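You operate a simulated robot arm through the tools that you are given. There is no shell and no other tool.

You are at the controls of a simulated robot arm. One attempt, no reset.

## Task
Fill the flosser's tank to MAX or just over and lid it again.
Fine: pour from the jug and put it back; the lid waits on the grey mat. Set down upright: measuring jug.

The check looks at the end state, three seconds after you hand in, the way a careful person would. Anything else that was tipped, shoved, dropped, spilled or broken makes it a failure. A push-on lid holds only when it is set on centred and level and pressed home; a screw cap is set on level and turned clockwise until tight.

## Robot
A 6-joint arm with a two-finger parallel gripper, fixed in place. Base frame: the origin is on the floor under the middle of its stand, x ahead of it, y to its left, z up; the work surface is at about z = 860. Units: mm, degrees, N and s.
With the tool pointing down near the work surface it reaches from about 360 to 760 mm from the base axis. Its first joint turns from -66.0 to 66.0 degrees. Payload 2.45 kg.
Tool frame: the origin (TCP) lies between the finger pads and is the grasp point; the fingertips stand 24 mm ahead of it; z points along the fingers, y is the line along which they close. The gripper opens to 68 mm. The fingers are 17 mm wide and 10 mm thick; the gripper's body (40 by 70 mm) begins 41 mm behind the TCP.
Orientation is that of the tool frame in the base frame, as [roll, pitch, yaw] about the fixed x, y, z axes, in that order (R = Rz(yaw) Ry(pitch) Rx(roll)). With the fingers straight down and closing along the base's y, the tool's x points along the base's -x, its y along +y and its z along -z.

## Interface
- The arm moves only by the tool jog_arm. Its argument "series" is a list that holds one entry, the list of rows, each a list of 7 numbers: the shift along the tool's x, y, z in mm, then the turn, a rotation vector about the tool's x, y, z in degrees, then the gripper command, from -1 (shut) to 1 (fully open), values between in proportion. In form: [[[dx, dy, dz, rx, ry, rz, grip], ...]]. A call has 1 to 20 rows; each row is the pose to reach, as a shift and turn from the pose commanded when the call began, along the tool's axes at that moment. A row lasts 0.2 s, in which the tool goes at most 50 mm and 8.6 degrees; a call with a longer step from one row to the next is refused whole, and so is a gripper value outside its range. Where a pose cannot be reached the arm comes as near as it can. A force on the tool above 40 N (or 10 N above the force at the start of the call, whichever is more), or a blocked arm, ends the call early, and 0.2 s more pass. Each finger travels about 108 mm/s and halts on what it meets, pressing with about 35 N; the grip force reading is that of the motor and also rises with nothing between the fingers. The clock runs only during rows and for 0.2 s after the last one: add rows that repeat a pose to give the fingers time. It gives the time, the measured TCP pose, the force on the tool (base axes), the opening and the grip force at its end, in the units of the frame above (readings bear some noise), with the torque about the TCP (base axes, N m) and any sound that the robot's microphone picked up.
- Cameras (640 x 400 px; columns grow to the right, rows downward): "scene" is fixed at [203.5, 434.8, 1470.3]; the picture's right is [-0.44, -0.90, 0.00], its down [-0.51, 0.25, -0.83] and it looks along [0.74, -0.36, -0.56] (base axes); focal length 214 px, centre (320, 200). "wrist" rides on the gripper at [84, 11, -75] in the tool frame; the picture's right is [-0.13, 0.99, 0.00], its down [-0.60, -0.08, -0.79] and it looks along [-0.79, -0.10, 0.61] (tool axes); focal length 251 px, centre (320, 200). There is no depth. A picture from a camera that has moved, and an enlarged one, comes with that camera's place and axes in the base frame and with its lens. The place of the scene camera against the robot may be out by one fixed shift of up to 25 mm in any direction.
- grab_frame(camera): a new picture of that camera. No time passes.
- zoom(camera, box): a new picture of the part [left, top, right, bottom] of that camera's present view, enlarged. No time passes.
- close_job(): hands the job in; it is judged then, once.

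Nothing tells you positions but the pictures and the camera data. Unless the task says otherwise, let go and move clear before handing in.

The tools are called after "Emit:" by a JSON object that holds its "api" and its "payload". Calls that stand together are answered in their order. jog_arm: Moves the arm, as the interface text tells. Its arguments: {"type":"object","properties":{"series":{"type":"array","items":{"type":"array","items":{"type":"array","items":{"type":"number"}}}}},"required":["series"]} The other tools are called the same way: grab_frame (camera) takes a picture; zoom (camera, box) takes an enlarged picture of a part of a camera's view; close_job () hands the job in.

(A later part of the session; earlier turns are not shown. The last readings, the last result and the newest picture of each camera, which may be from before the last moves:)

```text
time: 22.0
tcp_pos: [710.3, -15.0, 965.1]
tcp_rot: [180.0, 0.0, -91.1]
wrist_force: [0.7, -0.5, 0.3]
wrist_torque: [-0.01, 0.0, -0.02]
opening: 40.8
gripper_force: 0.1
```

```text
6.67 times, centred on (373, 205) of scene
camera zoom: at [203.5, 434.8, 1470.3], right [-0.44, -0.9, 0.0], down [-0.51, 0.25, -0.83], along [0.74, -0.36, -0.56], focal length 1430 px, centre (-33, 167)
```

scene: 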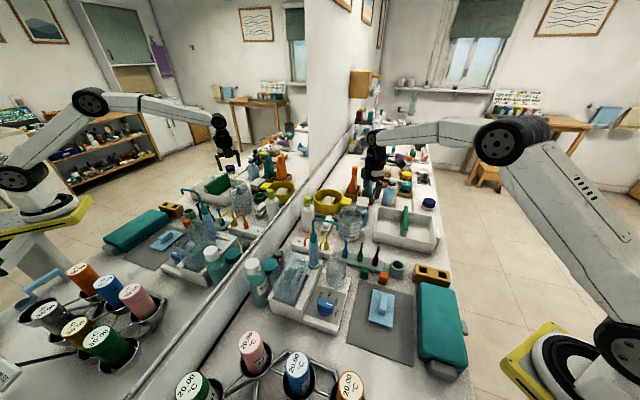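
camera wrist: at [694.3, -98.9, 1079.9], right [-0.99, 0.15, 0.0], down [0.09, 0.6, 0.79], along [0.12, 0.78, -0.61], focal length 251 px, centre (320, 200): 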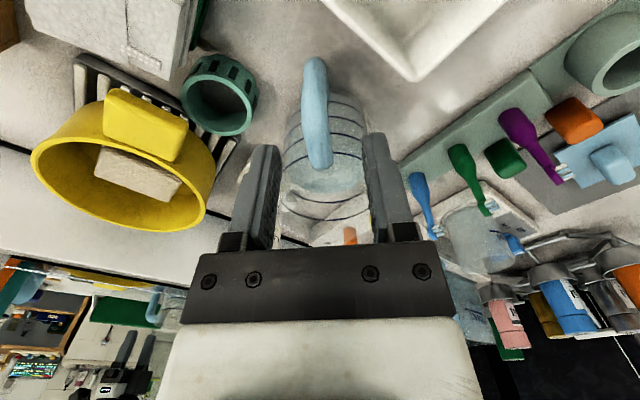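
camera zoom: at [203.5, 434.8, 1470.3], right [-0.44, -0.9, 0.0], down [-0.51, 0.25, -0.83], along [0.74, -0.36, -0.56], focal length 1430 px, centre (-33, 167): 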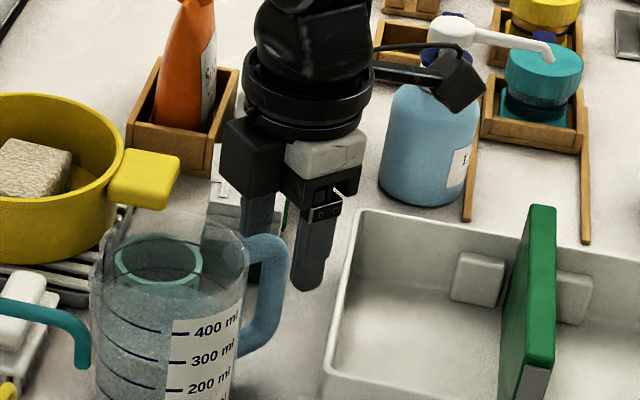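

The bar sits between the fingers. I'm going down the last 27 mm, with a 2 mm shift toward the jug, and then closing.

Emit:
{"api": "jog_arm", "payload": {"series": [[[-2, 0, 10, 0, 0, 0, 0.2], [-2, 0, 20, 0, 0, 0, 0.2], [-2, 0, 27, 0, 0, 0, 0.2], [-2, 0, 27, 0, 0, 0, 0.2]]]}}

Emit:
{"api": "zoom", "payload": {"camera": "wrist", "box": [232, 40, 408, 240]}}

Emit:
{"api": "zoom", "payload": {"camera": "scene", "box": [325, 175, 421, 235]}}

```text
time: 23.0
tcp_pos: [710.3, -13.5, 937.3]
tcp_rot: [-179.9, 0.0, -91.1]
wrist_force: [-0.1, 0.0, -0.5]
wrist_torque: [0.01, 0.04, 0.0]
opening: 40.9
gripper_force: 0.1
```

```text
2.00 times, centred on (320, 140) of wrist
camera zoom: at [697.4, -98.1, 1013.0], right [-0.99, 0.15, 0.0], down [0.09, 0.6, 0.79], along [0.12, 0.78, -0.61], focal length 503 px, centre (320, 320)
```

zoom: 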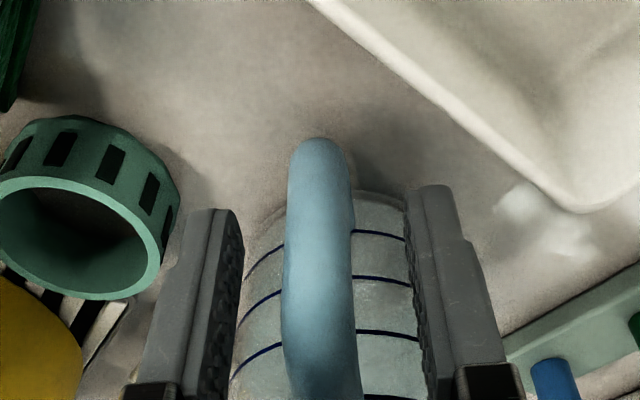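

```text
6.67 times, centred on (373, 205) of scene
camera zoom: at [203.5, 434.8, 1470.3], right [-0.44, -0.9, 0.0], down [-0.51, 0.25, -0.83], along [0.74, -0.36, -0.56], focal length 1430 px, centre (-33, 167)
```

zoom: 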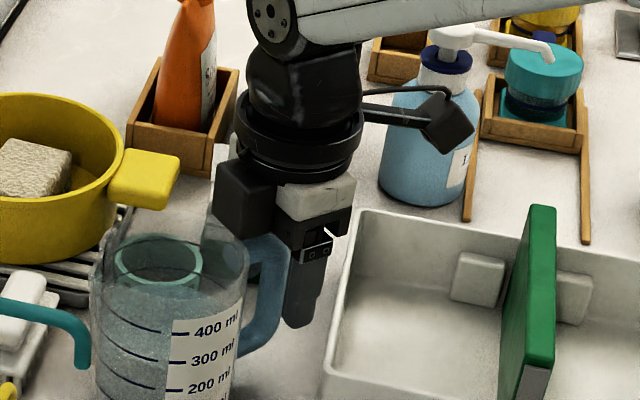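

Alignment checks out in both views. I'm closing on the handle.

Emit:
{"api": "jog_arm", "payload": {"series": [[[0, 0, 0, 0, 0, 0, -0.2], [0, 0, 0, 0, 0, 0, -1], [0, 0, 0, 0, 0, 0, -1], [0, 0, 0, 0, 0, 0, -1]]]}}

Emit:
{"api": "zoom", "payload": {"camera": "wrist", "box": [232, 40, 408, 240]}}

Emit:
{"api": "zoom", "payload": {"camera": "scene", "box": [325, 175, 421, 235]}}

```text
time: 24.0
tcp_pos: [710.3, -13.2, 937.0]
tcp_rot: [180.0, 0.0, -91.1]
wrist_force: [0.9, -0.8, -0.4]
wrist_torque: [0.03, 0.0, 0.0]
opening: 15.3
gripper_force: 34.7
```

```text
2.00 times, centred on (320, 140) of wrist
camera zoom: at [697.4, -98.2, 1013.1], right [-0.99, 0.15, 0.0], down [0.09, 0.6, 0.79], along [0.12, 0.78, -0.61], focal length 503 px, centre (320, 320)
```

zoom: 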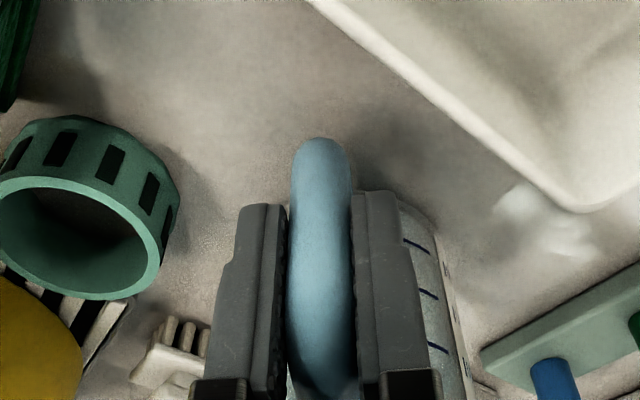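

```text
6.67 times, centred on (373, 205) of scene
camera zoom: at [203.5, 434.8, 1470.3], right [-0.44, -0.9, 0.0], down [-0.51, 0.25, -0.83], along [0.74, -0.36, -0.56], focal length 1430 px, centre (-33, 167)
```

zoom: 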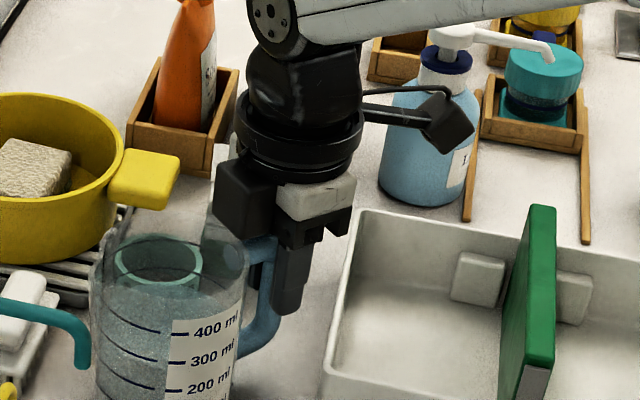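

I have a firm grip on the handle at 15.3 mm. I'll do a small test lift and check for slip or tilt.

Emit:
{"api": "jog_arm", "payload": {"series": [[[0, 0, -2, 0, 0, 0, -1], [0, 0, -5, 0, 0, 0, -1], [0, 0, -9, 0, 0, 0, -1], [0, 0, -14, 0, 0, 0, -1], [0, 0, -14, 0, 0, 0, -1], [0, 0, -14, 0, 0, 0, -1]]]}}

Emit:
{"api": "zoom", "payload": {"camera": "wrist", "box": [232, 40, 408, 240]}}

Emit:
{"api": "zoom", "payload": {"camera": "scene", "box": [325, 185, 405, 245]}}

```text
time: 25.4
tcp_pos: [710.3, -13.4, 953.1]
tcp_rot: [-180.0, 0.0, -91.2]
wrist_force: [0.5, 0.0, -2.8]
wrist_torque: [-0.22, 0.01, 0.03]
opening: 15.3
gripper_force: 34.6
```

```text
2.00 times, centred on (320, 140) of wrist
camera zoom: at [697.6, -98.3, 1027.2], right [-0.99, 0.15, 0.0], down [0.09, 0.6, 0.79], along [0.12, 0.78, -0.61], focal length 503 px, centre (320, 320)
```

zoom: 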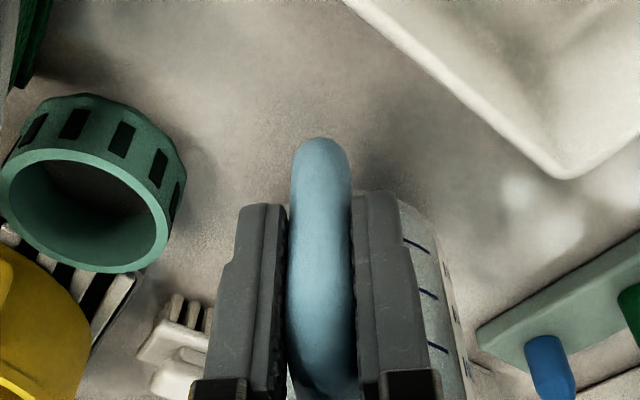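

```text
6.67 times, centred on (365, 215) of scene
camera zoom: at [203.6, 434.8, 1470.3], right [-0.44, -0.9, 0.0], down [-0.51, 0.25, -0.83], along [0.74, -0.36, -0.56], focal length 1430 px, centre (20, 100)
```

zoom: 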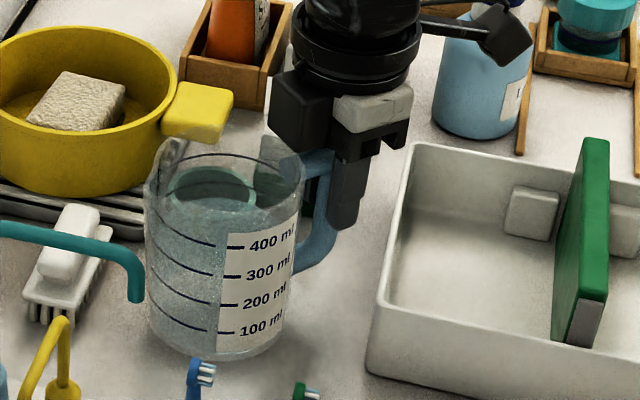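

The jug lifted level with no slip, at about 2.8 N. I'll raise it straight up to clear its neighbours.

Emit:
{"api": "jog_arm", "payload": {"series": [[[0, 0, -5, 0, 0, 0, -1], [0, 0, -14, 0, 0, 0, -1], [0, 0, -28, 0, 0, 0, -1], [0, 0, -46, 0, 0, 0, -1], [0, 0, -66, 0, 0, 0, -1], [0, 0, -86, 0, 0, 0, -1], [0, 0, -106, 0, 0, 0, -1], [0, 0, -124, 0, 0, 0, -1], [0, 0, -138, 0, 0, 0, -1], [0, 0, -145, 0, 0, 0, -1], [0, 0, -147, 0, 0, 0, -1]]]}}

Emit:
{"api": "grab_frame", "payload": {"camera": "scene"}}

Emit:
{"api": "grab_frame", "payload": {"camera": "wrist"}}

```text
time: 27.8
tcp_pos: [710.3, -14.1, 1098.9]
tcp_rot: [179.9, -0.1, -91.1]
wrist_force: [-0.1, 0.3, -3.8]
wrist_torque: [-0.21, 0.02, -0.03]
opening: 15.2
gripper_force: 34.5
```

```text
taken
```

scene: 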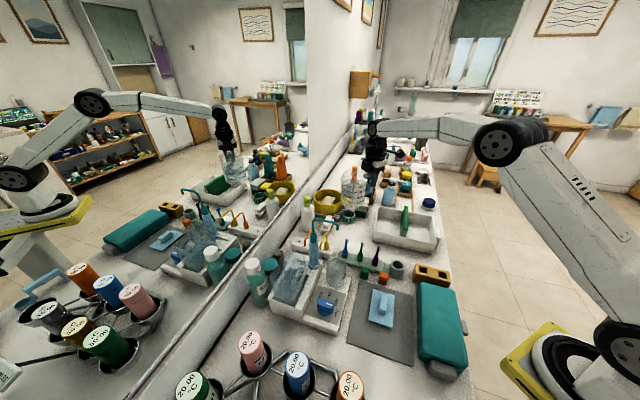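

```text
taken
camera wrist: at [698.0, -98.2, 1173.7], right [-0.99, 0.15, 0.0], down [0.09, 0.6, 0.79], along [0.12, 0.78, -0.61], focal length 251 px, centre (320, 200)
```

wrist: 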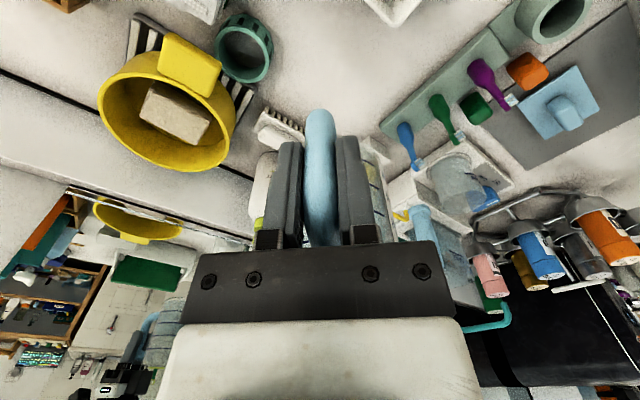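

The jug is up and level, with all neighbours undisturbed. I'll carry it back toward the robot side, turning it gradually as it goes.

Emit:
{"api": "jog_arm", "payload": {"series": [[[-3, 12, -1, 0, 0, 4, -1], [-8, 36, -3, 0, 0, 11, -1], [-14, 62, -5, 0, 0, 19, -1], [-21, 90, -7, 0, 0, 27, -1], [-28, 118, -9, 0, 0, 35, -1], [-35, 146, -11, 0, 0, 43, -1], [-41, 172, -11, 0, 0, 51, -1], [-46, 194, -11, 0, 0, 58, -1], [-49, 207, -11, 0, 0, 63, -1], [-50, 211, -11, 0, 0, 64, -1]]]}}

Emit:
{"api": "grab_frame", "payload": {"camera": "scene"}}

```text
time: 30.0
tcp_pos: [499.9, 41.4, 1110.1]
tcp_rot: [-180.0, 0.1, -155.2]
wrist_force: [-0.3, 0.6, -3.3]
wrist_torque: [-0.11, 0.21, -0.01]
opening: 15.5
gripper_force: 34.2
```

```text
taken
```

scene: 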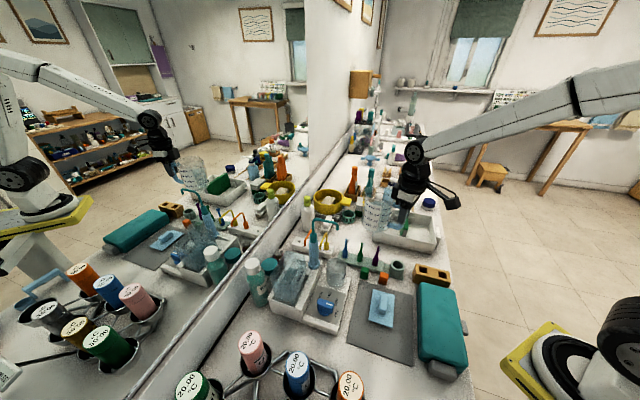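

The jug is still level. I'll swing around on the robot's side, well clear of the flosser wand's tube, toward the free end of the tank.

Emit:
{"api": "jog_arm", "payload": {"series": [[[10, 17, -3, 0, 0, 3, -1], [24, 40, -8, 0, 0, 8, -1], [38, 64, -13, 0, 0, 13, -1], [52, 88, -18, 0, 0, 18, -1], [60, 105, -23, 0, 0, 22, -1], [59, 125, -27, 0, 0, 26, -1], [57, 146, -31, 0, 0, 30, -1], [54.5, 168, -35, 0, 0, 33, -1], [52, 190, -38, 0, 0, 36, -1], [50, 211, -40, 0, 0, 38, -1], [48, 226, -40, 0, 0, 40, -1], [47.8, 230, -40, 0, 0, 40, -1]]]}}

Emit:
{"api": "grab_frame", "payload": {"camera": "scene"}}

Emit:
{"api": "grab_frame", "payload": {"camera": "wrist"}}

```text
time: 32.6
tcp_pos: [359.9, 228.1, 1149.2]
tcp_rot: [180.0, 0.0, 164.8]
wrist_force: [0.1, -0.2, -3.8]
wrist_torque: [0.07, 0.21, 0.0]
opening: 15.3
gripper_force: 34.0
```

```text
taken
```

scene: 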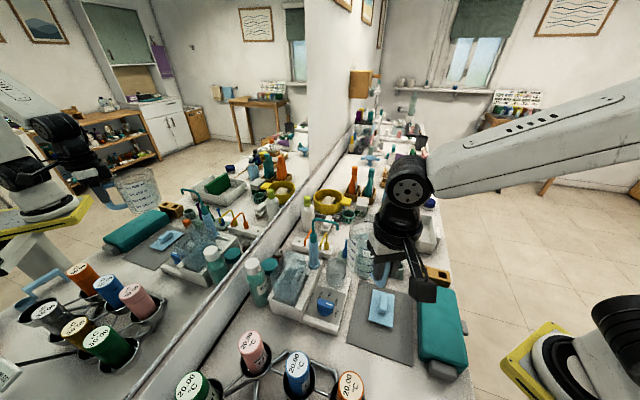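

```text
taken
camera wrist: at [282.3, 261.3, 1224.8], right [0.38, 0.92, 0.0], down [0.56, -0.23, 0.79], along [0.73, -0.31, -0.61], focal length 251 px, centre (320, 200)
```

wrist: 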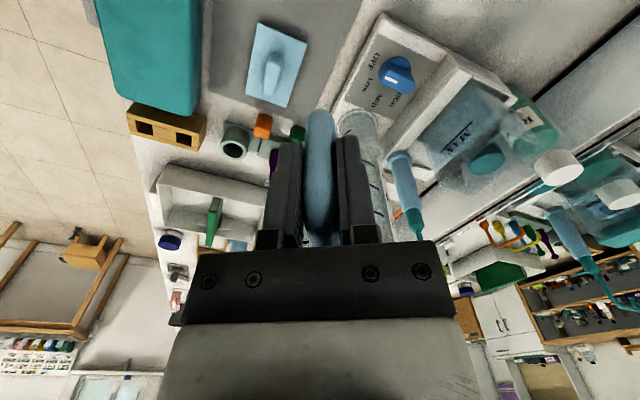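

The wrist camera now sees the tank's MAX face and the bottle beside it. I'll zoom in to measure both.

Emit:
{"api": "zoom", "payload": {"camera": "wrist", "box": [390, 50, 550, 150]}}

Emit:
{"api": "zoom", "payload": {"camera": "wrist", "box": [420, 70, 520, 180]}}

Emit:
{"api": "zoom", "payload": {"camera": "scene", "box": [230, 230, 350, 400]}}

```text
4.00 times, centred on (470, 100) of wrist
camera zoom: at [282.3, 261.3, 1224.8], right [0.38, 0.92, 0.0], down [0.56, -0.23, 0.79], along [0.73, -0.31, -0.61], focal length 1006 px, centre (-280, 600)
```

zoom: 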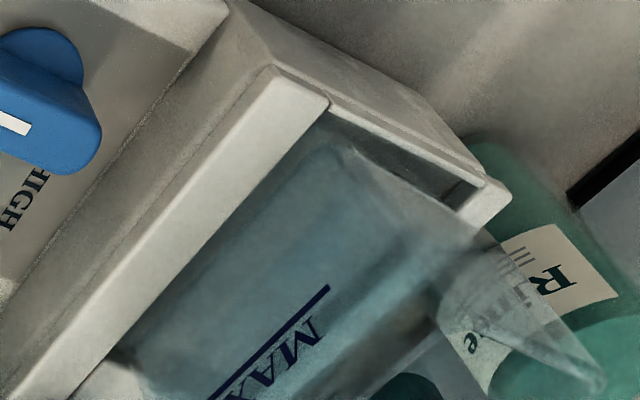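

```text
3.64 times, centred on (470, 125) of wrist
camera zoom: at [282.3, 261.3, 1224.8], right [0.38, 0.92, 0.0], down [0.56, -0.23, 0.79], along [0.73, -0.31, -0.61], focal length 914 px, centre (-226, 473)
```

zoom: 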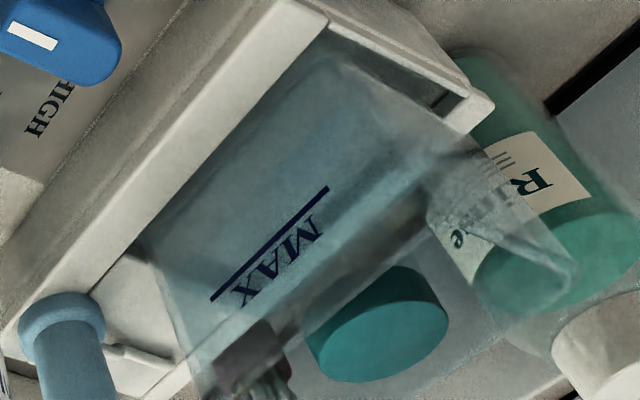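

```text
2.35 times, centred on (290, 315) of scene
camera zoom: at [203.5, 434.8, 1470.3], right [-0.44, -0.9, 0.0], down [-0.51, 0.25, -0.83], along [0.74, -0.36, -0.56], focal length 505 px, centre (391, -71)
```

zoom: 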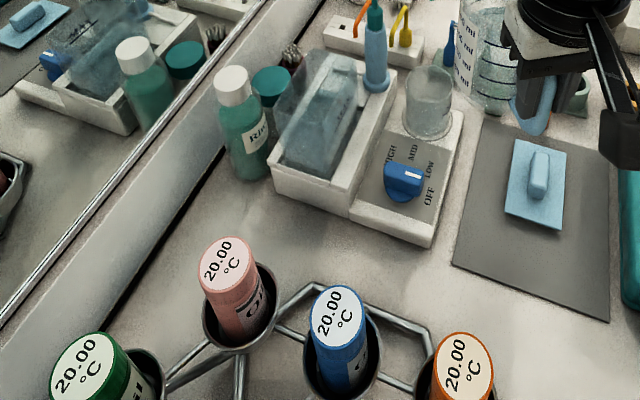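

Emit:
{"api": "zoom", "payload": {"camera": "wrist", "box": [440, 80, 520, 130]}}

Emit:
{"api": "zoom", "payload": {"camera": "wrist", "box": [430, 120, 510, 170]}}

Emit:
{"api": "zoom", "payload": {"camera": "scene", "box": [275, 245, 335, 305]}}

```text
8.00 times, centred on (480, 105) of wrist
camera zoom: at [282.3, 261.3, 1224.8], right [0.38, 0.92, 0.0], down [0.56, -0.23, 0.79], along [0.73, -0.31, -0.61], focal length 2012 px, centre (-960, 960)
```

zoom: 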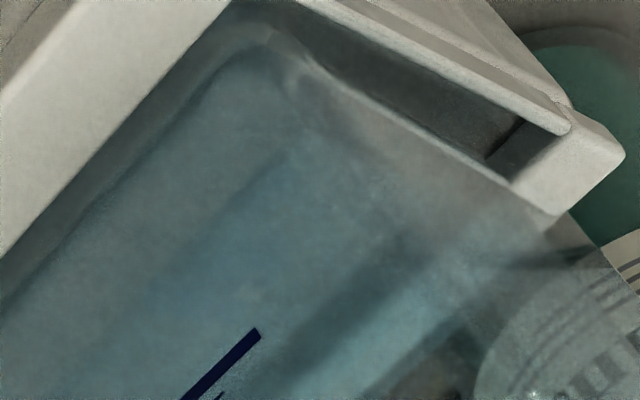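

```text
8.00 times, centred on (470, 145) of wrist
camera zoom: at [282.3, 261.3, 1224.8], right [0.38, 0.92, 0.0], down [0.56, -0.23, 0.79], along [0.73, -0.31, -0.61], focal length 2012 px, centre (-880, 640)
```

zoom: 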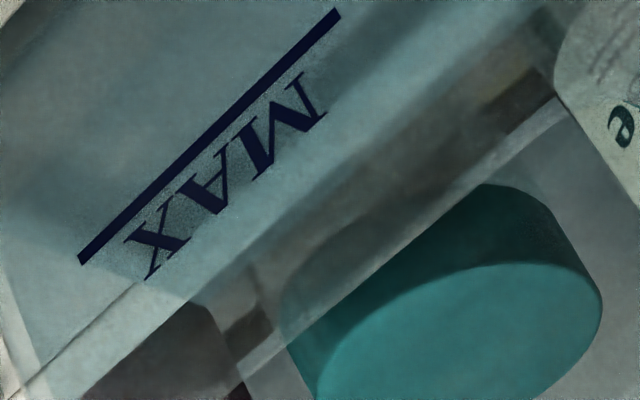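

```text
6.67 times, centred on (305, 275) of scene
camera zoom: at [203.5, 434.8, 1470.3], right [-0.44, -0.9, 0.0], down [-0.51, 0.25, -0.83], along [0.74, -0.36, -0.56], focal length 1430 px, centre (420, -300)
```

zoom: 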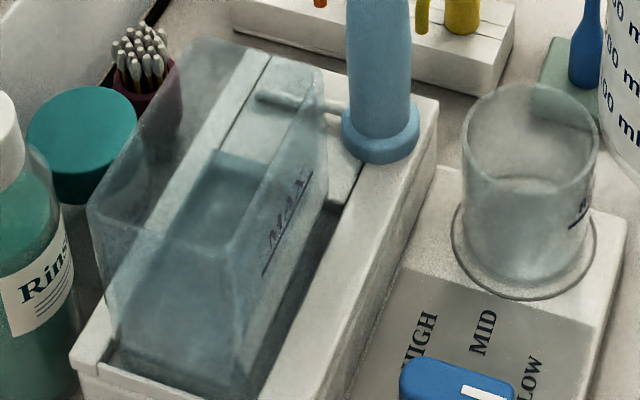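

I measured the MAX line at z≈978 and the tank's current level at about z≈950, so it needs roughly 150 ml. The free end of the tank has a thermometer cup (top ~1005) and the rinse bottle nearby. I'll bring the upright jug over that end at height, pour along the tank's long axis, and keep the lip inside the rim.

Emit:
{"api": "jog_arm", "payload": {"series": [[[-1, 9, 0, 0, 0, 1.5, -1], [-3, 30, 1, 0, 0, 4, -1], [-5, 54, 2, 0, 0, 7, -1], [-7.5, 80, 3, 0, 0, 10, -1], [-10, 106, 4, 0, 0, 13.5, -1], [-12.5, 132, 5, 0, 0, 17, -1], [-15, 158, 6, 0, 0, 20.5, -1], [-17.5, 184, 7, 0, 0, 24, -1], [-19.5, 208, 8, 0, 0, 27, -1], [-21, 226, 9, 0, 0, 29, -1], [-21.8, 234, 9, 0, 0, 29.8, -1], [-21.8, 235.3, 9, 0, 0, 29.8, -1]]]}}

Emit:
{"api": "grab_frame", "payload": {"camera": "scene"}}

Emit:
{"api": "zoom", "payload": {"camera": "scene", "box": [230, 200, 390, 340]}}

Emit:
{"api": "grab_frame", "payload": {"camera": "wrist"}}

```text
time: 35.2
tcp_pos: [443.4, 451.3, 1141.2]
tcp_rot: [-179.9, 0.0, 135.0]
wrist_force: [0.3, 0.4, -3.7]
wrist_torque: [0.15, 0.14, 0.01]
opening: 15.3
gripper_force: 34.7
```

```text
taken
```

scene: 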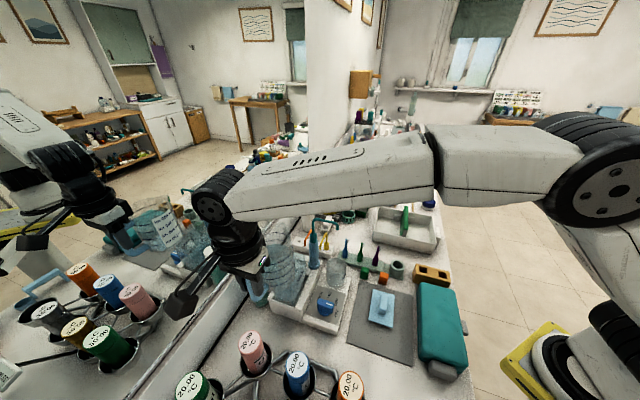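

```text
2.86 times, centred on (310, 270) of scene
camera zoom: at [203.6, 434.9, 1470.3], right [-0.44, -0.9, 0.0], down [-0.51, 0.25, -0.83], along [0.74, -0.36, -0.56], focal length 613 px, centre (349, 0)
```

zoom: 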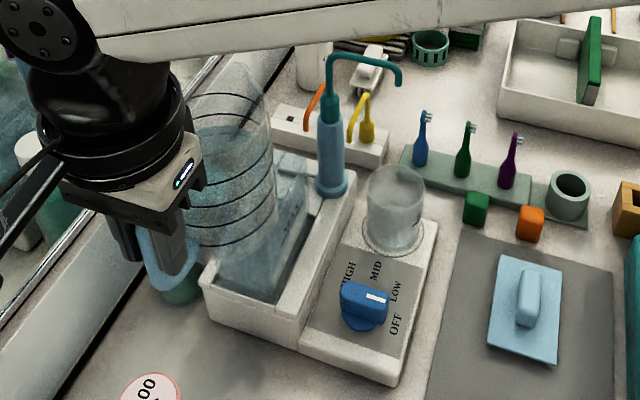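

```text
taken
camera wrist: at [391.1, 517.5, 1215.3], right [0.79, 0.61, 0.0], down [0.37, -0.48, 0.79], along [0.48, -0.63, -0.61], focal length 251 px, centre (320, 200)
```

wrist: 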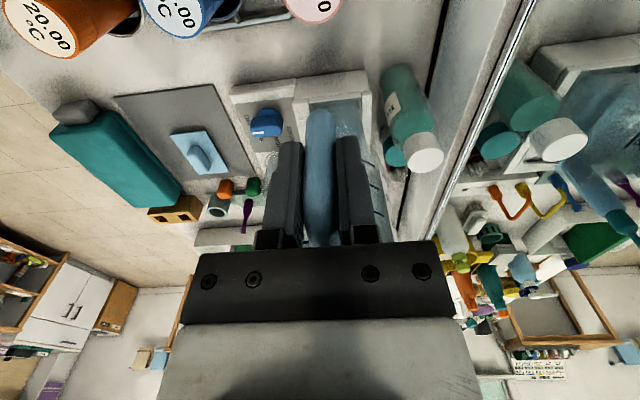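

The jug is upright above the tank's near end. Before tilting, I'll look closely at its water level and the bottle clearance.

Emit:
{"api": "zoom", "payload": {"camera": "scene", "box": [260, 215, 330, 275]}}

Emit:
{"api": "zoom", "payload": {"camera": "wrist", "box": [230, 0, 470, 200]}}

```text
6.67 times, centred on (295, 245) of scene
camera zoom: at [203.6, 434.9, 1470.3], right [-0.44, -0.9, 0.0], down [-0.51, 0.25, -0.83], along [0.74, -0.36, -0.56], focal length 1430 px, centre (487, -100)
```

zoom: 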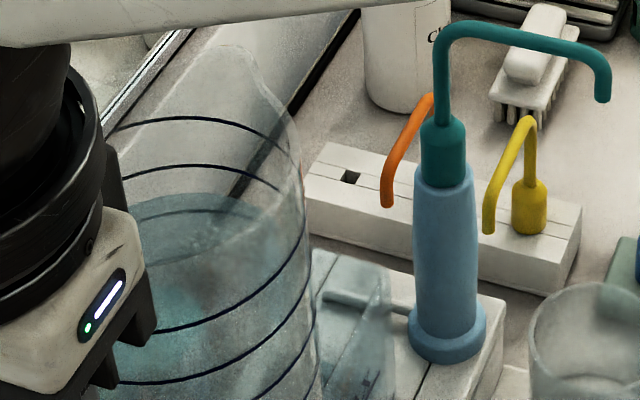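

```text
2.00 times, centred on (350, 100) of wrist
camera zoom: at [391.1, 517.5, 1215.3], right [0.79, 0.61, 0.0], down [0.37, -0.48, 0.79], along [0.48, -0.63, -0.61], focal length 503 px, centre (260, 400)
```

zoom: 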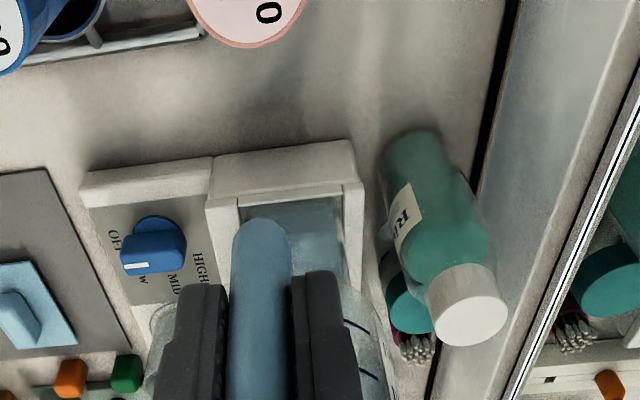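

The jug holds about 240 ml (between the 200 and 300 rings), so it should start pouring around 50–55°. I'll tilt in stages with the lip kept over the tank, starting with 0 to 24° and then a check.

Emit:
{"api": "jog_arm", "payload": {"series": [[[1.3, 0, -1.5, 0, 2, 0, -1], [2.5, 0, -2.9, 0, 4, 0, -1], [4.5, 0, -3.9, 0, 8, 0, -1], [5.8, 0, -5.1, 0, 12, 0, -1], [6.4, 0, -4.3, 0, 16, 0, -1], [6.4, 0, 2.4, 0, 20, 0, -1], [5.8, 0, 13.2, 0, 24, 0, -1], [5.8, 0, 13.2, 0, 24, 0, -1]]]}}

Emit:
{"api": "grab_frame", "payload": {"camera": "scene"}}

Emit:
{"api": "zoom", "payload": {"camera": "scene", "box": [240, 210, 350, 310]}}

```text
time: 37.0
tcp_pos: [439.8, 454.4, 1126.8]
tcp_rot: [180.0, -24.1, 135.0]
wrist_force: [0.4, -0.3, -3.3]
wrist_torque: [0.12, 0.11, -0.03]
opening: 15.1
gripper_force: 34.7
```

```text
taken
```

scene: 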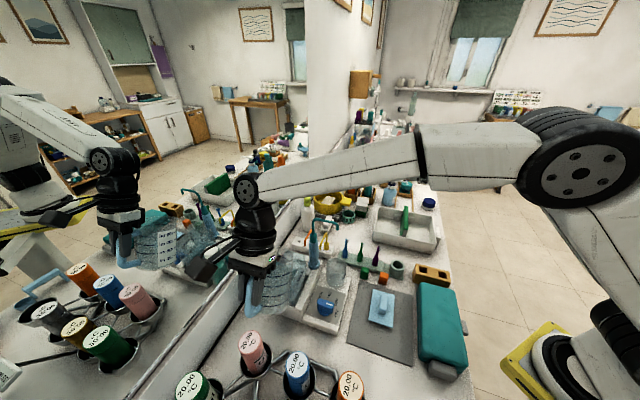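

```text
4.00 times, centred on (295, 260) of scene
camera zoom: at [203.6, 434.8, 1470.3], right [-0.44, -0.9, 0.0], down [-0.51, 0.25, -0.83], along [0.74, -0.36, -0.56], focal length 858 px, centre (420, -40)
```

zoom: 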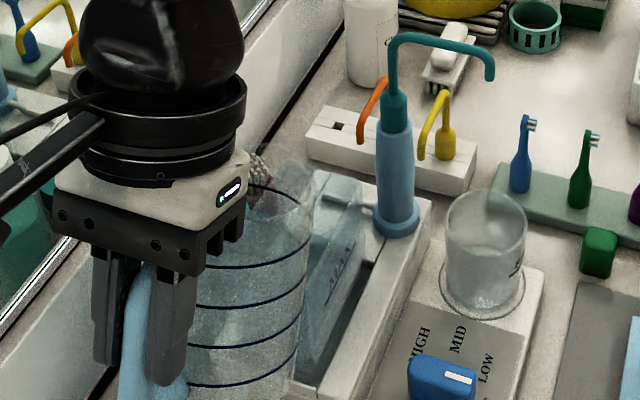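

The tilt direction is right and the lip stays over the tank. I'm continuing to 40°.

Emit:
{"api": "jog_arm", "payload": {"series": [[[-1.2, 0, 1, 0, 2, 0, -1], [-2.35, 0, 2.07, 0, 4, 0, -1], [-4.47, 0, 2.17, 0, 8, 0, -1], [-6.88, 0, 1.2, 0, 12, 0, -1], [-9.02, 0, -1.61, 0, 16, 0, -1], [-9.02, 0, -1.61, 0, 16, 0, -1]]]}}

Emit:
{"api": "zoom", "payload": {"camera": "scene", "box": [240, 210, 350, 310]}}

Emit:
{"api": "zoom", "payload": {"camera": "scene", "box": [275, 235, 345, 305]}}

```text
time: 38.4
tcp_pos: [445.8, 448.6, 1125.8]
tcp_rot: [-180.0, -40.1, 135.1]
wrist_force: [-0.4, -0.1, -4.0]
wrist_torque: [0.05, 0.09, -0.02]
opening: 15.4
gripper_force: 34.2
```

```text
4.00 times, centred on (295, 260) of scene
camera zoom: at [203.6, 434.8, 1470.3], right [-0.44, -0.9, 0.0], down [-0.51, 0.25, -0.83], along [0.74, -0.36, -0.56], focal length 858 px, centre (420, -40)
```

zoom: 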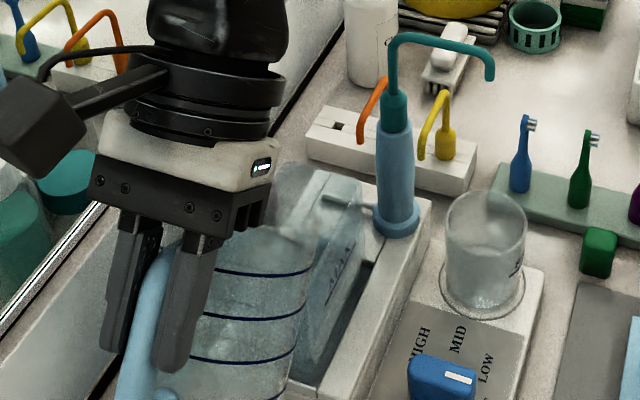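

```text
5.71 times, centred on (310, 270) of scene
camera zoom: at [203.6, 434.8, 1470.3], right [-0.44, -0.9, 0.0], down [-0.51, 0.25, -0.83], along [0.74, -0.36, -0.56], focal length 1226 px, centre (377, -200)
```

zoom: 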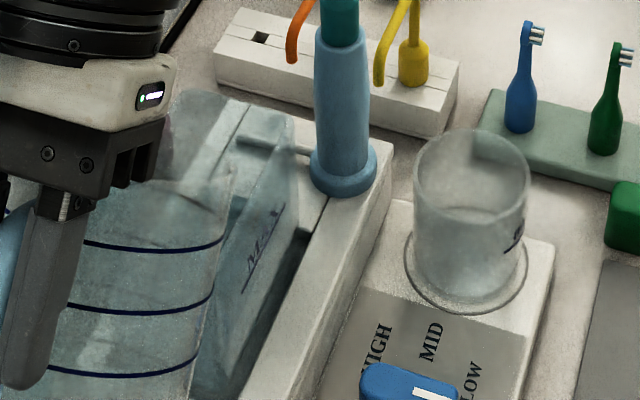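

At 40° nothing has poured yet, as expected, and the MAX line is visible. I'll go slowly to 50°.

Emit:
{"api": "jog_arm", "payload": {"series": [[[-0.7, 0, -2.1, 0, 2, 0, -1], [-1.33, 0, -4.25, 0, 4, 0, -1], [-1.65, 0, -7.2, 0, 6, 0, -1], [-1.94, 0, -10.24, 0, 8, 0, -1], [-2.51, 0, -13.34, 0, 10, 0, -1], [-2.51, 0, -13.34, 0, 10, 0, -1]]]}}

Emit:
{"api": "zoom", "payload": {"camera": "scene", "box": [240, 210, 350, 310]}}

Emit:
{"api": "zoom", "payload": {"camera": "scene", "box": [275, 235, 345, 305]}}

```text
time: 39.8
tcp_pos: [453.4, 440.5, 1132.9]
tcp_rot: [-180.0, -50.1, 135.0]
wrist_force: [-0.4, -0.5, -3.5]
wrist_torque: [0.04, 0.03, 0.01]
opening: 15.2
gripper_force: 34.9
```

```text
4.00 times, centred on (295, 260) of scene
camera zoom: at [203.6, 434.8, 1470.3], right [-0.44, -0.9, 0.0], down [-0.51, 0.25, -0.83], along [0.74, -0.36, -0.56], focal length 858 px, centre (420, -40)
```

zoom: 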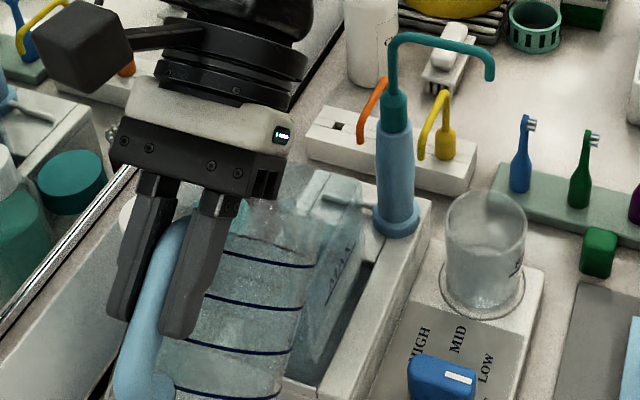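

```text
5.71 times, centred on (310, 270) of scene
camera zoom: at [203.6, 434.8, 1470.3], right [-0.44, -0.9, 0.0], down [-0.51, 0.25, -0.83], along [0.74, -0.36, -0.56], focal length 1226 px, centre (377, -200)
```

zoom: 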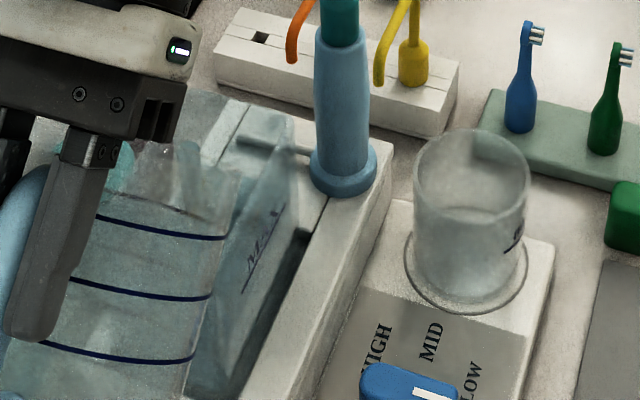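

Emit:
{"api": "zoom", "payload": {"camera": "scene", "box": [285, 245, 335, 285]}}

Emit:
{"api": "grab_frame", "payload": {"camera": "wrist"}}

```text
10.00 times, centred on (310, 265) of scene
camera zoom: at [203.6, 434.8, 1470.3], right [-0.44, -0.9, 0.0], down [-0.51, 0.25, -0.83], along [0.74, -0.36, -0.56], focal length 2145 px, centre (420, -450)
```

zoom: 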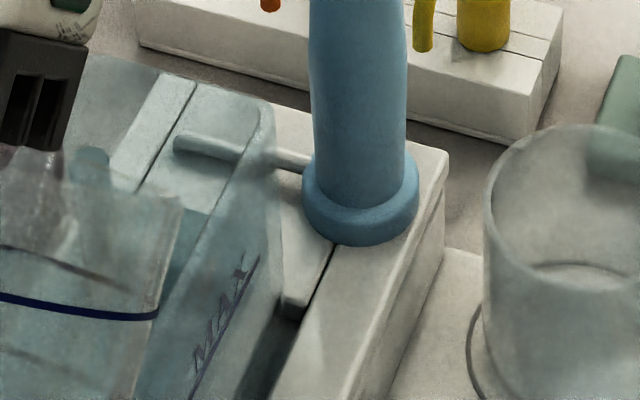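

```text
taken
camera wrist: at [463.4, 445.2, 1246.4], right [0.76, 0.64, -0.1], down [0.65, -0.76, 0.05], along [-0.05, -0.1, -0.99], focal length 251 px, centre (320, 200)
```

wrist: 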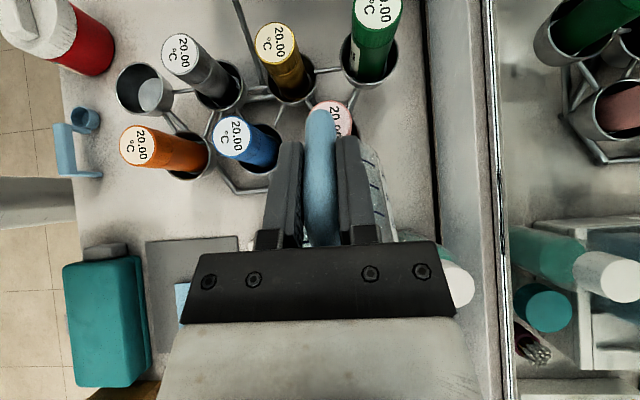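

No flow yet at 50°. I'll creep to 54° with a hold and check.

Emit:
{"api": "jog_arm", "payload": {"series": [[[-0.1, 0, -1.5, 0, 1, 0, -1], [-0.19, 0, -3.1, 0, 2, 0, -1], [-0.4, 0, -4.7, 0, 3, 0, -1], [-0.58, 0, -6.3, 0, 4, 0, -1], [-0.58, 0, -6.3, 0, 4, 0, -1]]]}}

Emit:
{"api": "zoom", "payload": {"camera": "scene", "box": [270, 235, 340, 305]}}

Emit:
{"api": "zoom", "payload": {"camera": "scene", "box": [285, 245, 335, 285]}}

```text
time: 41.0
tcp_pos: [457.1, 436.0, 1137.6]
tcp_rot: [179.9, -54.0, 135.0]
wrist_force: [0.4, -0.5, -2.0]
wrist_torque: [0.0, 0.02, -0.02]
opening: 15.4
gripper_force: 34.9
```

```text
5.71 times, centred on (305, 270) of scene
camera zoom: at [203.5, 434.8, 1470.3], right [-0.44, -0.9, 0.0], down [-0.51, 0.25, -0.83], along [0.74, -0.36, -0.56], focal length 1226 px, centre (406, -200)
```

zoom: 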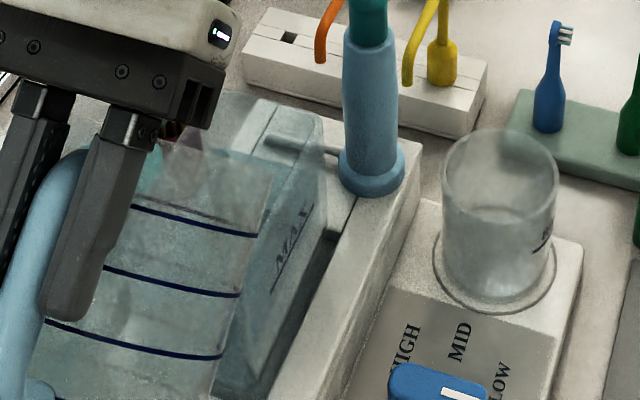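

```text
10.00 times, centred on (310, 265) of scene
camera zoom: at [203.5, 434.8, 1470.3], right [-0.44, -0.9, 0.0], down [-0.51, 0.25, -0.83], along [0.74, -0.36, -0.56], focal length 2145 px, centre (420, -450)
```

zoom: 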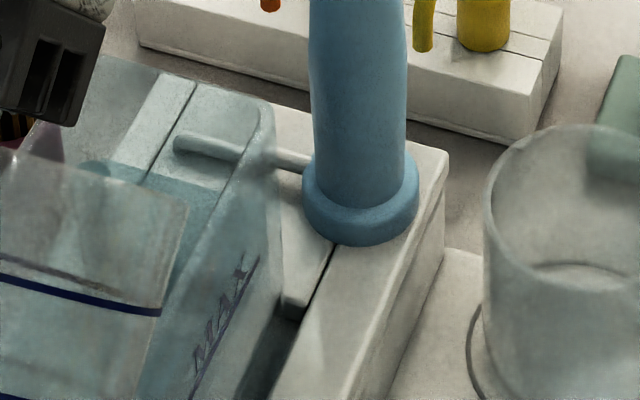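

The force dropped to about 2 N and a new, higher waterline seems visible in the tank, so water has flowed. I'll zoom in tightly before doing anything else.

Emit:
{"api": "zoom", "payload": {"camera": "scene", "box": [286, 248, 322, 278]}}

Emit:
{"api": "zoom", "payload": {"camera": "scene", "box": [296, 262, 326, 302]}}

Emit:
{"api": "grab_frame", "payload": {"camera": "wrist"}}

```text
13.33 times, centred on (304, 263) of scene
camera zoom: at [203.5, 434.8, 1470.3], right [-0.44, -0.9, 0.0], down [-0.51, 0.25, -0.83], along [0.74, -0.36, -0.56], focal length 2860 px, centre (533, -640)
```

zoom: 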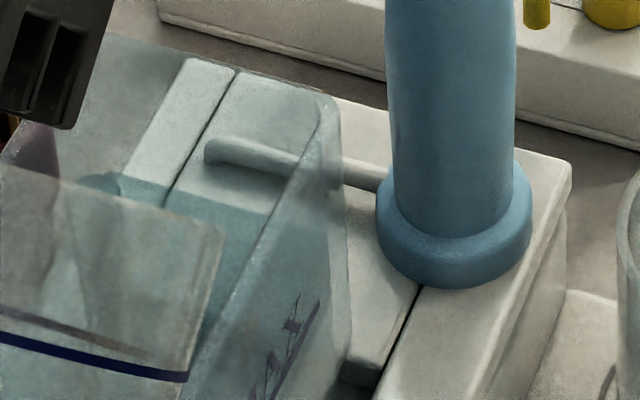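

```text
10.00 times, centred on (311, 282) of scene
camera zoom: at [203.5, 434.8, 1470.3], right [-0.44, -0.9, 0.0], down [-0.51, 0.25, -0.83], along [0.74, -0.36, -0.56], focal length 2145 px, centre (410, -620)
```

zoom: 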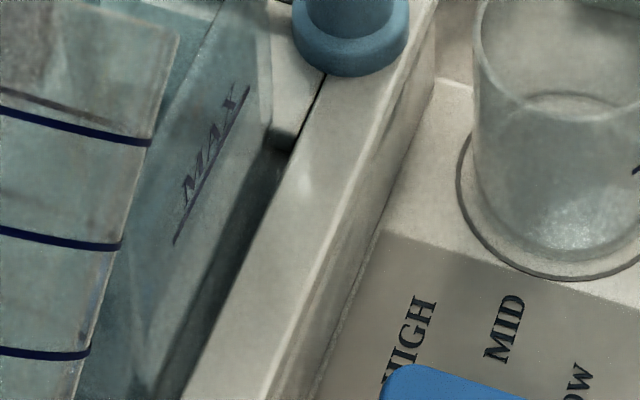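

```text
taken
camera wrist: at [472.0, 435.9, 1249.5], right [0.75, 0.65, -0.1], down [0.65, -0.76, -0.02], along [-0.09, -0.05, -0.99], focal length 251 px, centre (320, 200)
```

wrist: 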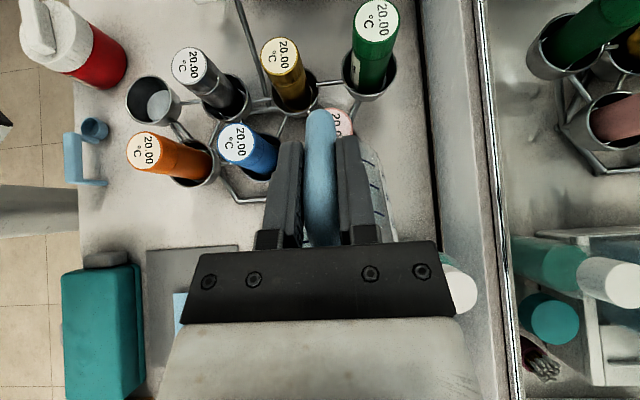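

The waterline is close to MAX already. I'll tilt the jug back to 40° right away to stop the flow, then measure the level carefully.

Emit:
{"api": "jog_arm", "payload": {"series": [[[-0.47, 0, 12.46, 0, -8, 0, -1], [-0.64, 0, 19.87, 0, -14, 0, -1], [-0.64, 0, 19.87, 0, -14, 0, -1]]]}}

Emit:
{"api": "zoom", "payload": {"camera": "scene", "box": [286, 248, 322, 278]}}

Emit:
{"api": "zoom", "payload": {"camera": "scene", "box": [296, 262, 326, 302]}}

Emit:
{"api": "zoom", "payload": {"camera": "scene", "box": [240, 210, 350, 310]}}

```text
time: 41.8
tcp_pos: [444.9, 448.5, 1124.7]
tcp_rot: [180.0, -39.9, 135.0]
wrist_force: [0.0, 0.1, -2.2]
wrist_torque: [0.06, 0.01, -0.02]
opening: 15.2
gripper_force: 34.7
```

```text
13.33 times, centred on (304, 263) of scene
camera zoom: at [203.5, 434.8, 1470.3], right [-0.44, -0.9, 0.0], down [-0.51, 0.25, -0.83], along [0.74, -0.36, -0.56], focal length 2860 px, centre (533, -640)
```

zoom: 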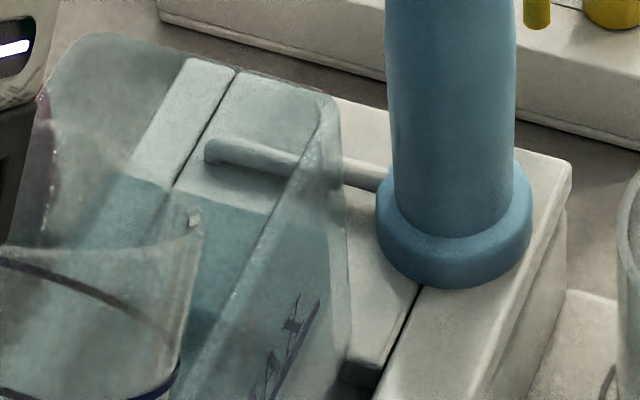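

```text
10.00 times, centred on (311, 282) of scene
camera zoom: at [203.5, 434.8, 1470.3], right [-0.44, -0.9, 0.0], down [-0.51, 0.25, -0.83], along [0.74, -0.36, -0.56], focal length 2145 px, centre (410, -620)
```

zoom: 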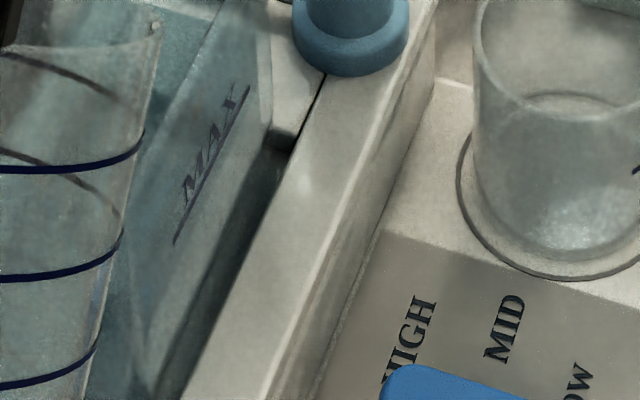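

```text
4.00 times, centred on (295, 260) of scene
camera zoom: at [203.5, 434.8, 1470.3], right [-0.44, -0.9, 0.0], down [-0.51, 0.25, -0.83], along [0.74, -0.36, -0.56], focal length 858 px, centre (420, -40)
```

zoom: 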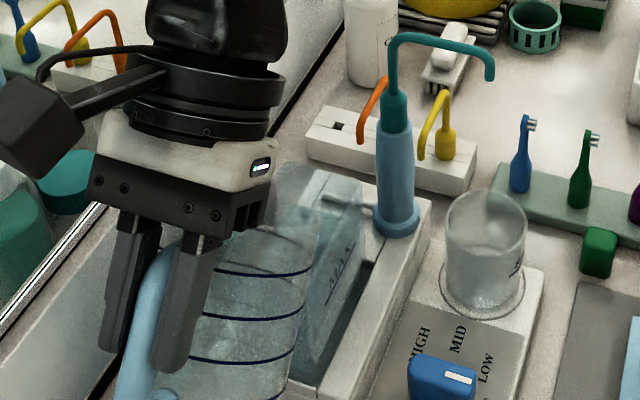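

The flow has stopped and the tank's waterline now appears within about 2 mm of MAX. The force drop says roughly 145 ml poured. I'll bring the jug upright over the tank so I can read both levels better.

Emit:
{"api": "jog_arm", "payload": {"series": [[[1.34, 0, 3.34, 0, -4, 0, -1], [3.35, 0, 4.9, 0, -8, 0, -1], [5.43, 0, 5.4, 0, -12, 0, -1], [8.25, 0, 4.06, 0, -16, 0, -1], [15.67, 0, -3.82, 0, -20, 0, -1], [19.98, 0, -8.95, 0, -24, 0, -1], [20.02, 0, -9.96, 0, -28, 0, -1], [18.25, 0, -9.88, 0, -32, 0, -1], [16.11, 0, -10.37, 0, -36, 0, -1], [12.3, 0, -9.78, 0, -40, 0, -1], [12.3, 0, -9.78, 0, -40, 0, -1]]]}}

Emit:
{"api": "zoom", "payload": {"camera": "scene", "box": [250, 210, 340, 310]}}

Emit:
{"api": "zoom", "payload": {"camera": "scene", "box": [270, 240, 340, 300]}}

```text
time: 44.2
tcp_pos: [444.5, 450.2, 1140.7]
tcp_rot: [-180.0, 0.2, 135.1]
wrist_force: [0.2, 0.1, -2.2]
wrist_torque: [0.09, 0.07, -0.01]
opening: 15.4
gripper_force: 34.2
```

```text
4.00 times, centred on (295, 260) of scene
camera zoom: at [203.5, 434.8, 1470.3], right [-0.44, -0.9, 0.0], down [-0.51, 0.25, -0.83], along [0.74, -0.36, -0.56], focal length 858 px, centre (420, -40)
```

zoom: 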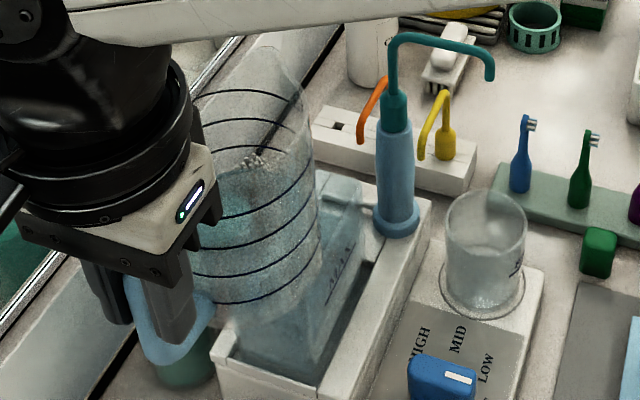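

```text
6.67 times, centred on (305, 270) of scene
camera zoom: at [203.5, 434.8, 1470.3], right [-0.44, -0.9, 0.0], down [-0.51, 0.25, -0.83], along [0.74, -0.36, -0.56], focal length 1430 px, centre (420, -267)
```

zoom: 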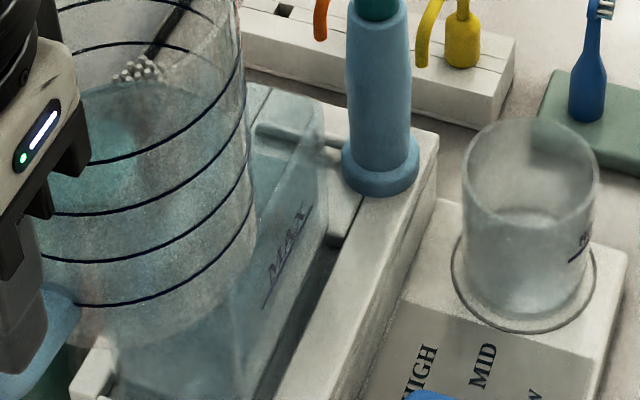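

The jug reads roughly 100–120 ml now. To read the tank against MAX accurately, I'll carry the upright jug back to the earlier viewpoint where the wrist camera saw the MAX face.

Emit:
{"api": "jog_arm", "payload": {"series": [[[-3, -7, -1, 0, 0, -1, -1], [-12, -27, -2, 0, 0, -4, -1], [-23, -50, -3, 0, 0, -7, -1], [-35, -76, -4, 0, 0, -10.5, -1], [-47, -102, -5, 0, 0, -14, -1], [-59, -128, -6, 0, 0, -18, -1], [-70, -154, -7, 0, 0, -21.5, -1], [-81, -178, -8, 0, 0, -25, -1], [-91, -200, -9, 0, 0, -28, -1], [-97, -212, -9, 0, 0, -29.5, -1], [-98.1, -215, -9, 0, 0, -29.8, -1], [-98.1, -215, -9, 0, 0, -29.8, -1]]]}}

Emit:
{"api": "zoom", "payload": {"camera": "wrist", "box": [420, 70, 520, 180]}}

Emit:
{"api": "zoom", "payload": {"camera": "wrist", "box": [430, 120, 510, 170]}}

Emit:
{"api": "zoom", "payload": {"camera": "scene", "box": [275, 245, 335, 305]}}

```text
time: 46.8
tcp_pos: [359.9, 228.8, 1149.2]
tcp_rot: [180.0, 0.1, 164.9]
wrist_force: [-0.9, -0.2, -2.2]
wrist_torque: [0.02, 0.13, -0.01]
opening: 15.4
gripper_force: 34.4
```

```text
3.64 times, centred on (470, 125) of wrist
camera zoom: at [281.8, 260.9, 1224.8], right [0.38, 0.92, 0.0], down [0.56, -0.23, 0.79], along [0.73, -0.3, -0.61], focal length 914 px, centre (-226, 473)
```

zoom: 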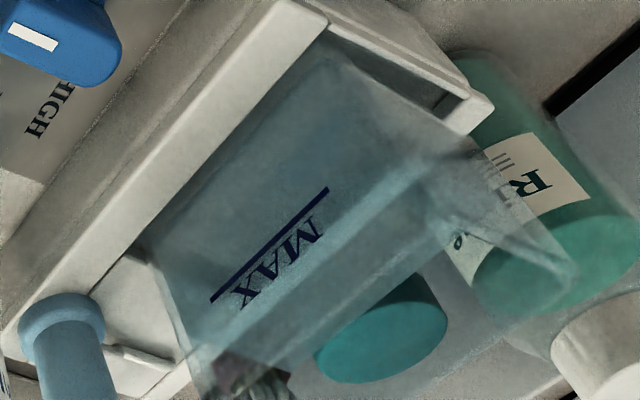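

```text
8.00 times, centred on (470, 145) of wrist
camera zoom: at [281.8, 260.9, 1224.8], right [0.38, 0.92, 0.0], down [0.56, -0.23, 0.79], along [0.73, -0.3, -0.61], focal length 2012 px, centre (-880, 640)
```

zoom: 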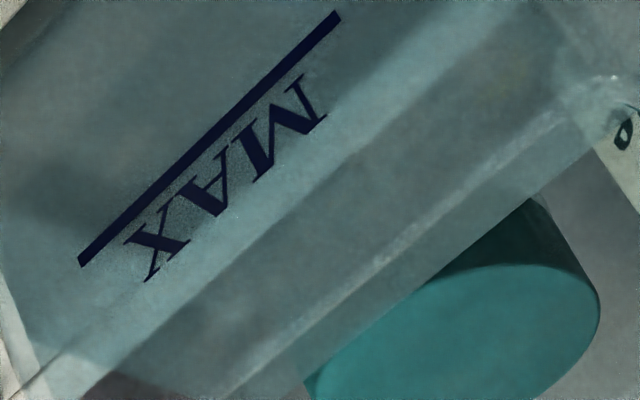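

```text
6.67 times, centred on (305, 275) of scene
camera zoom: at [203.5, 434.8, 1470.3], right [-0.44, -0.9, 0.0], down [-0.51, 0.25, -0.83], along [0.74, -0.36, -0.56], focal length 1430 px, centre (420, -300)
```

zoom: 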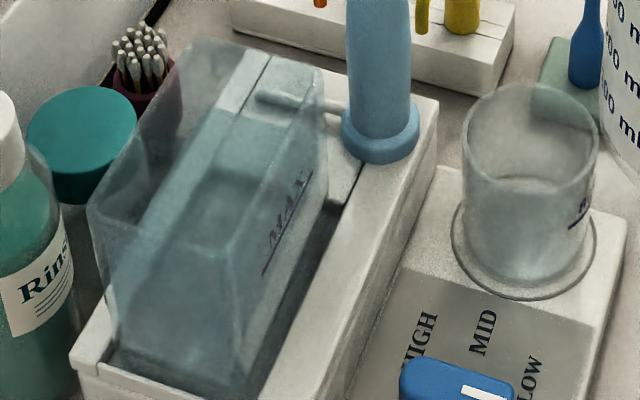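

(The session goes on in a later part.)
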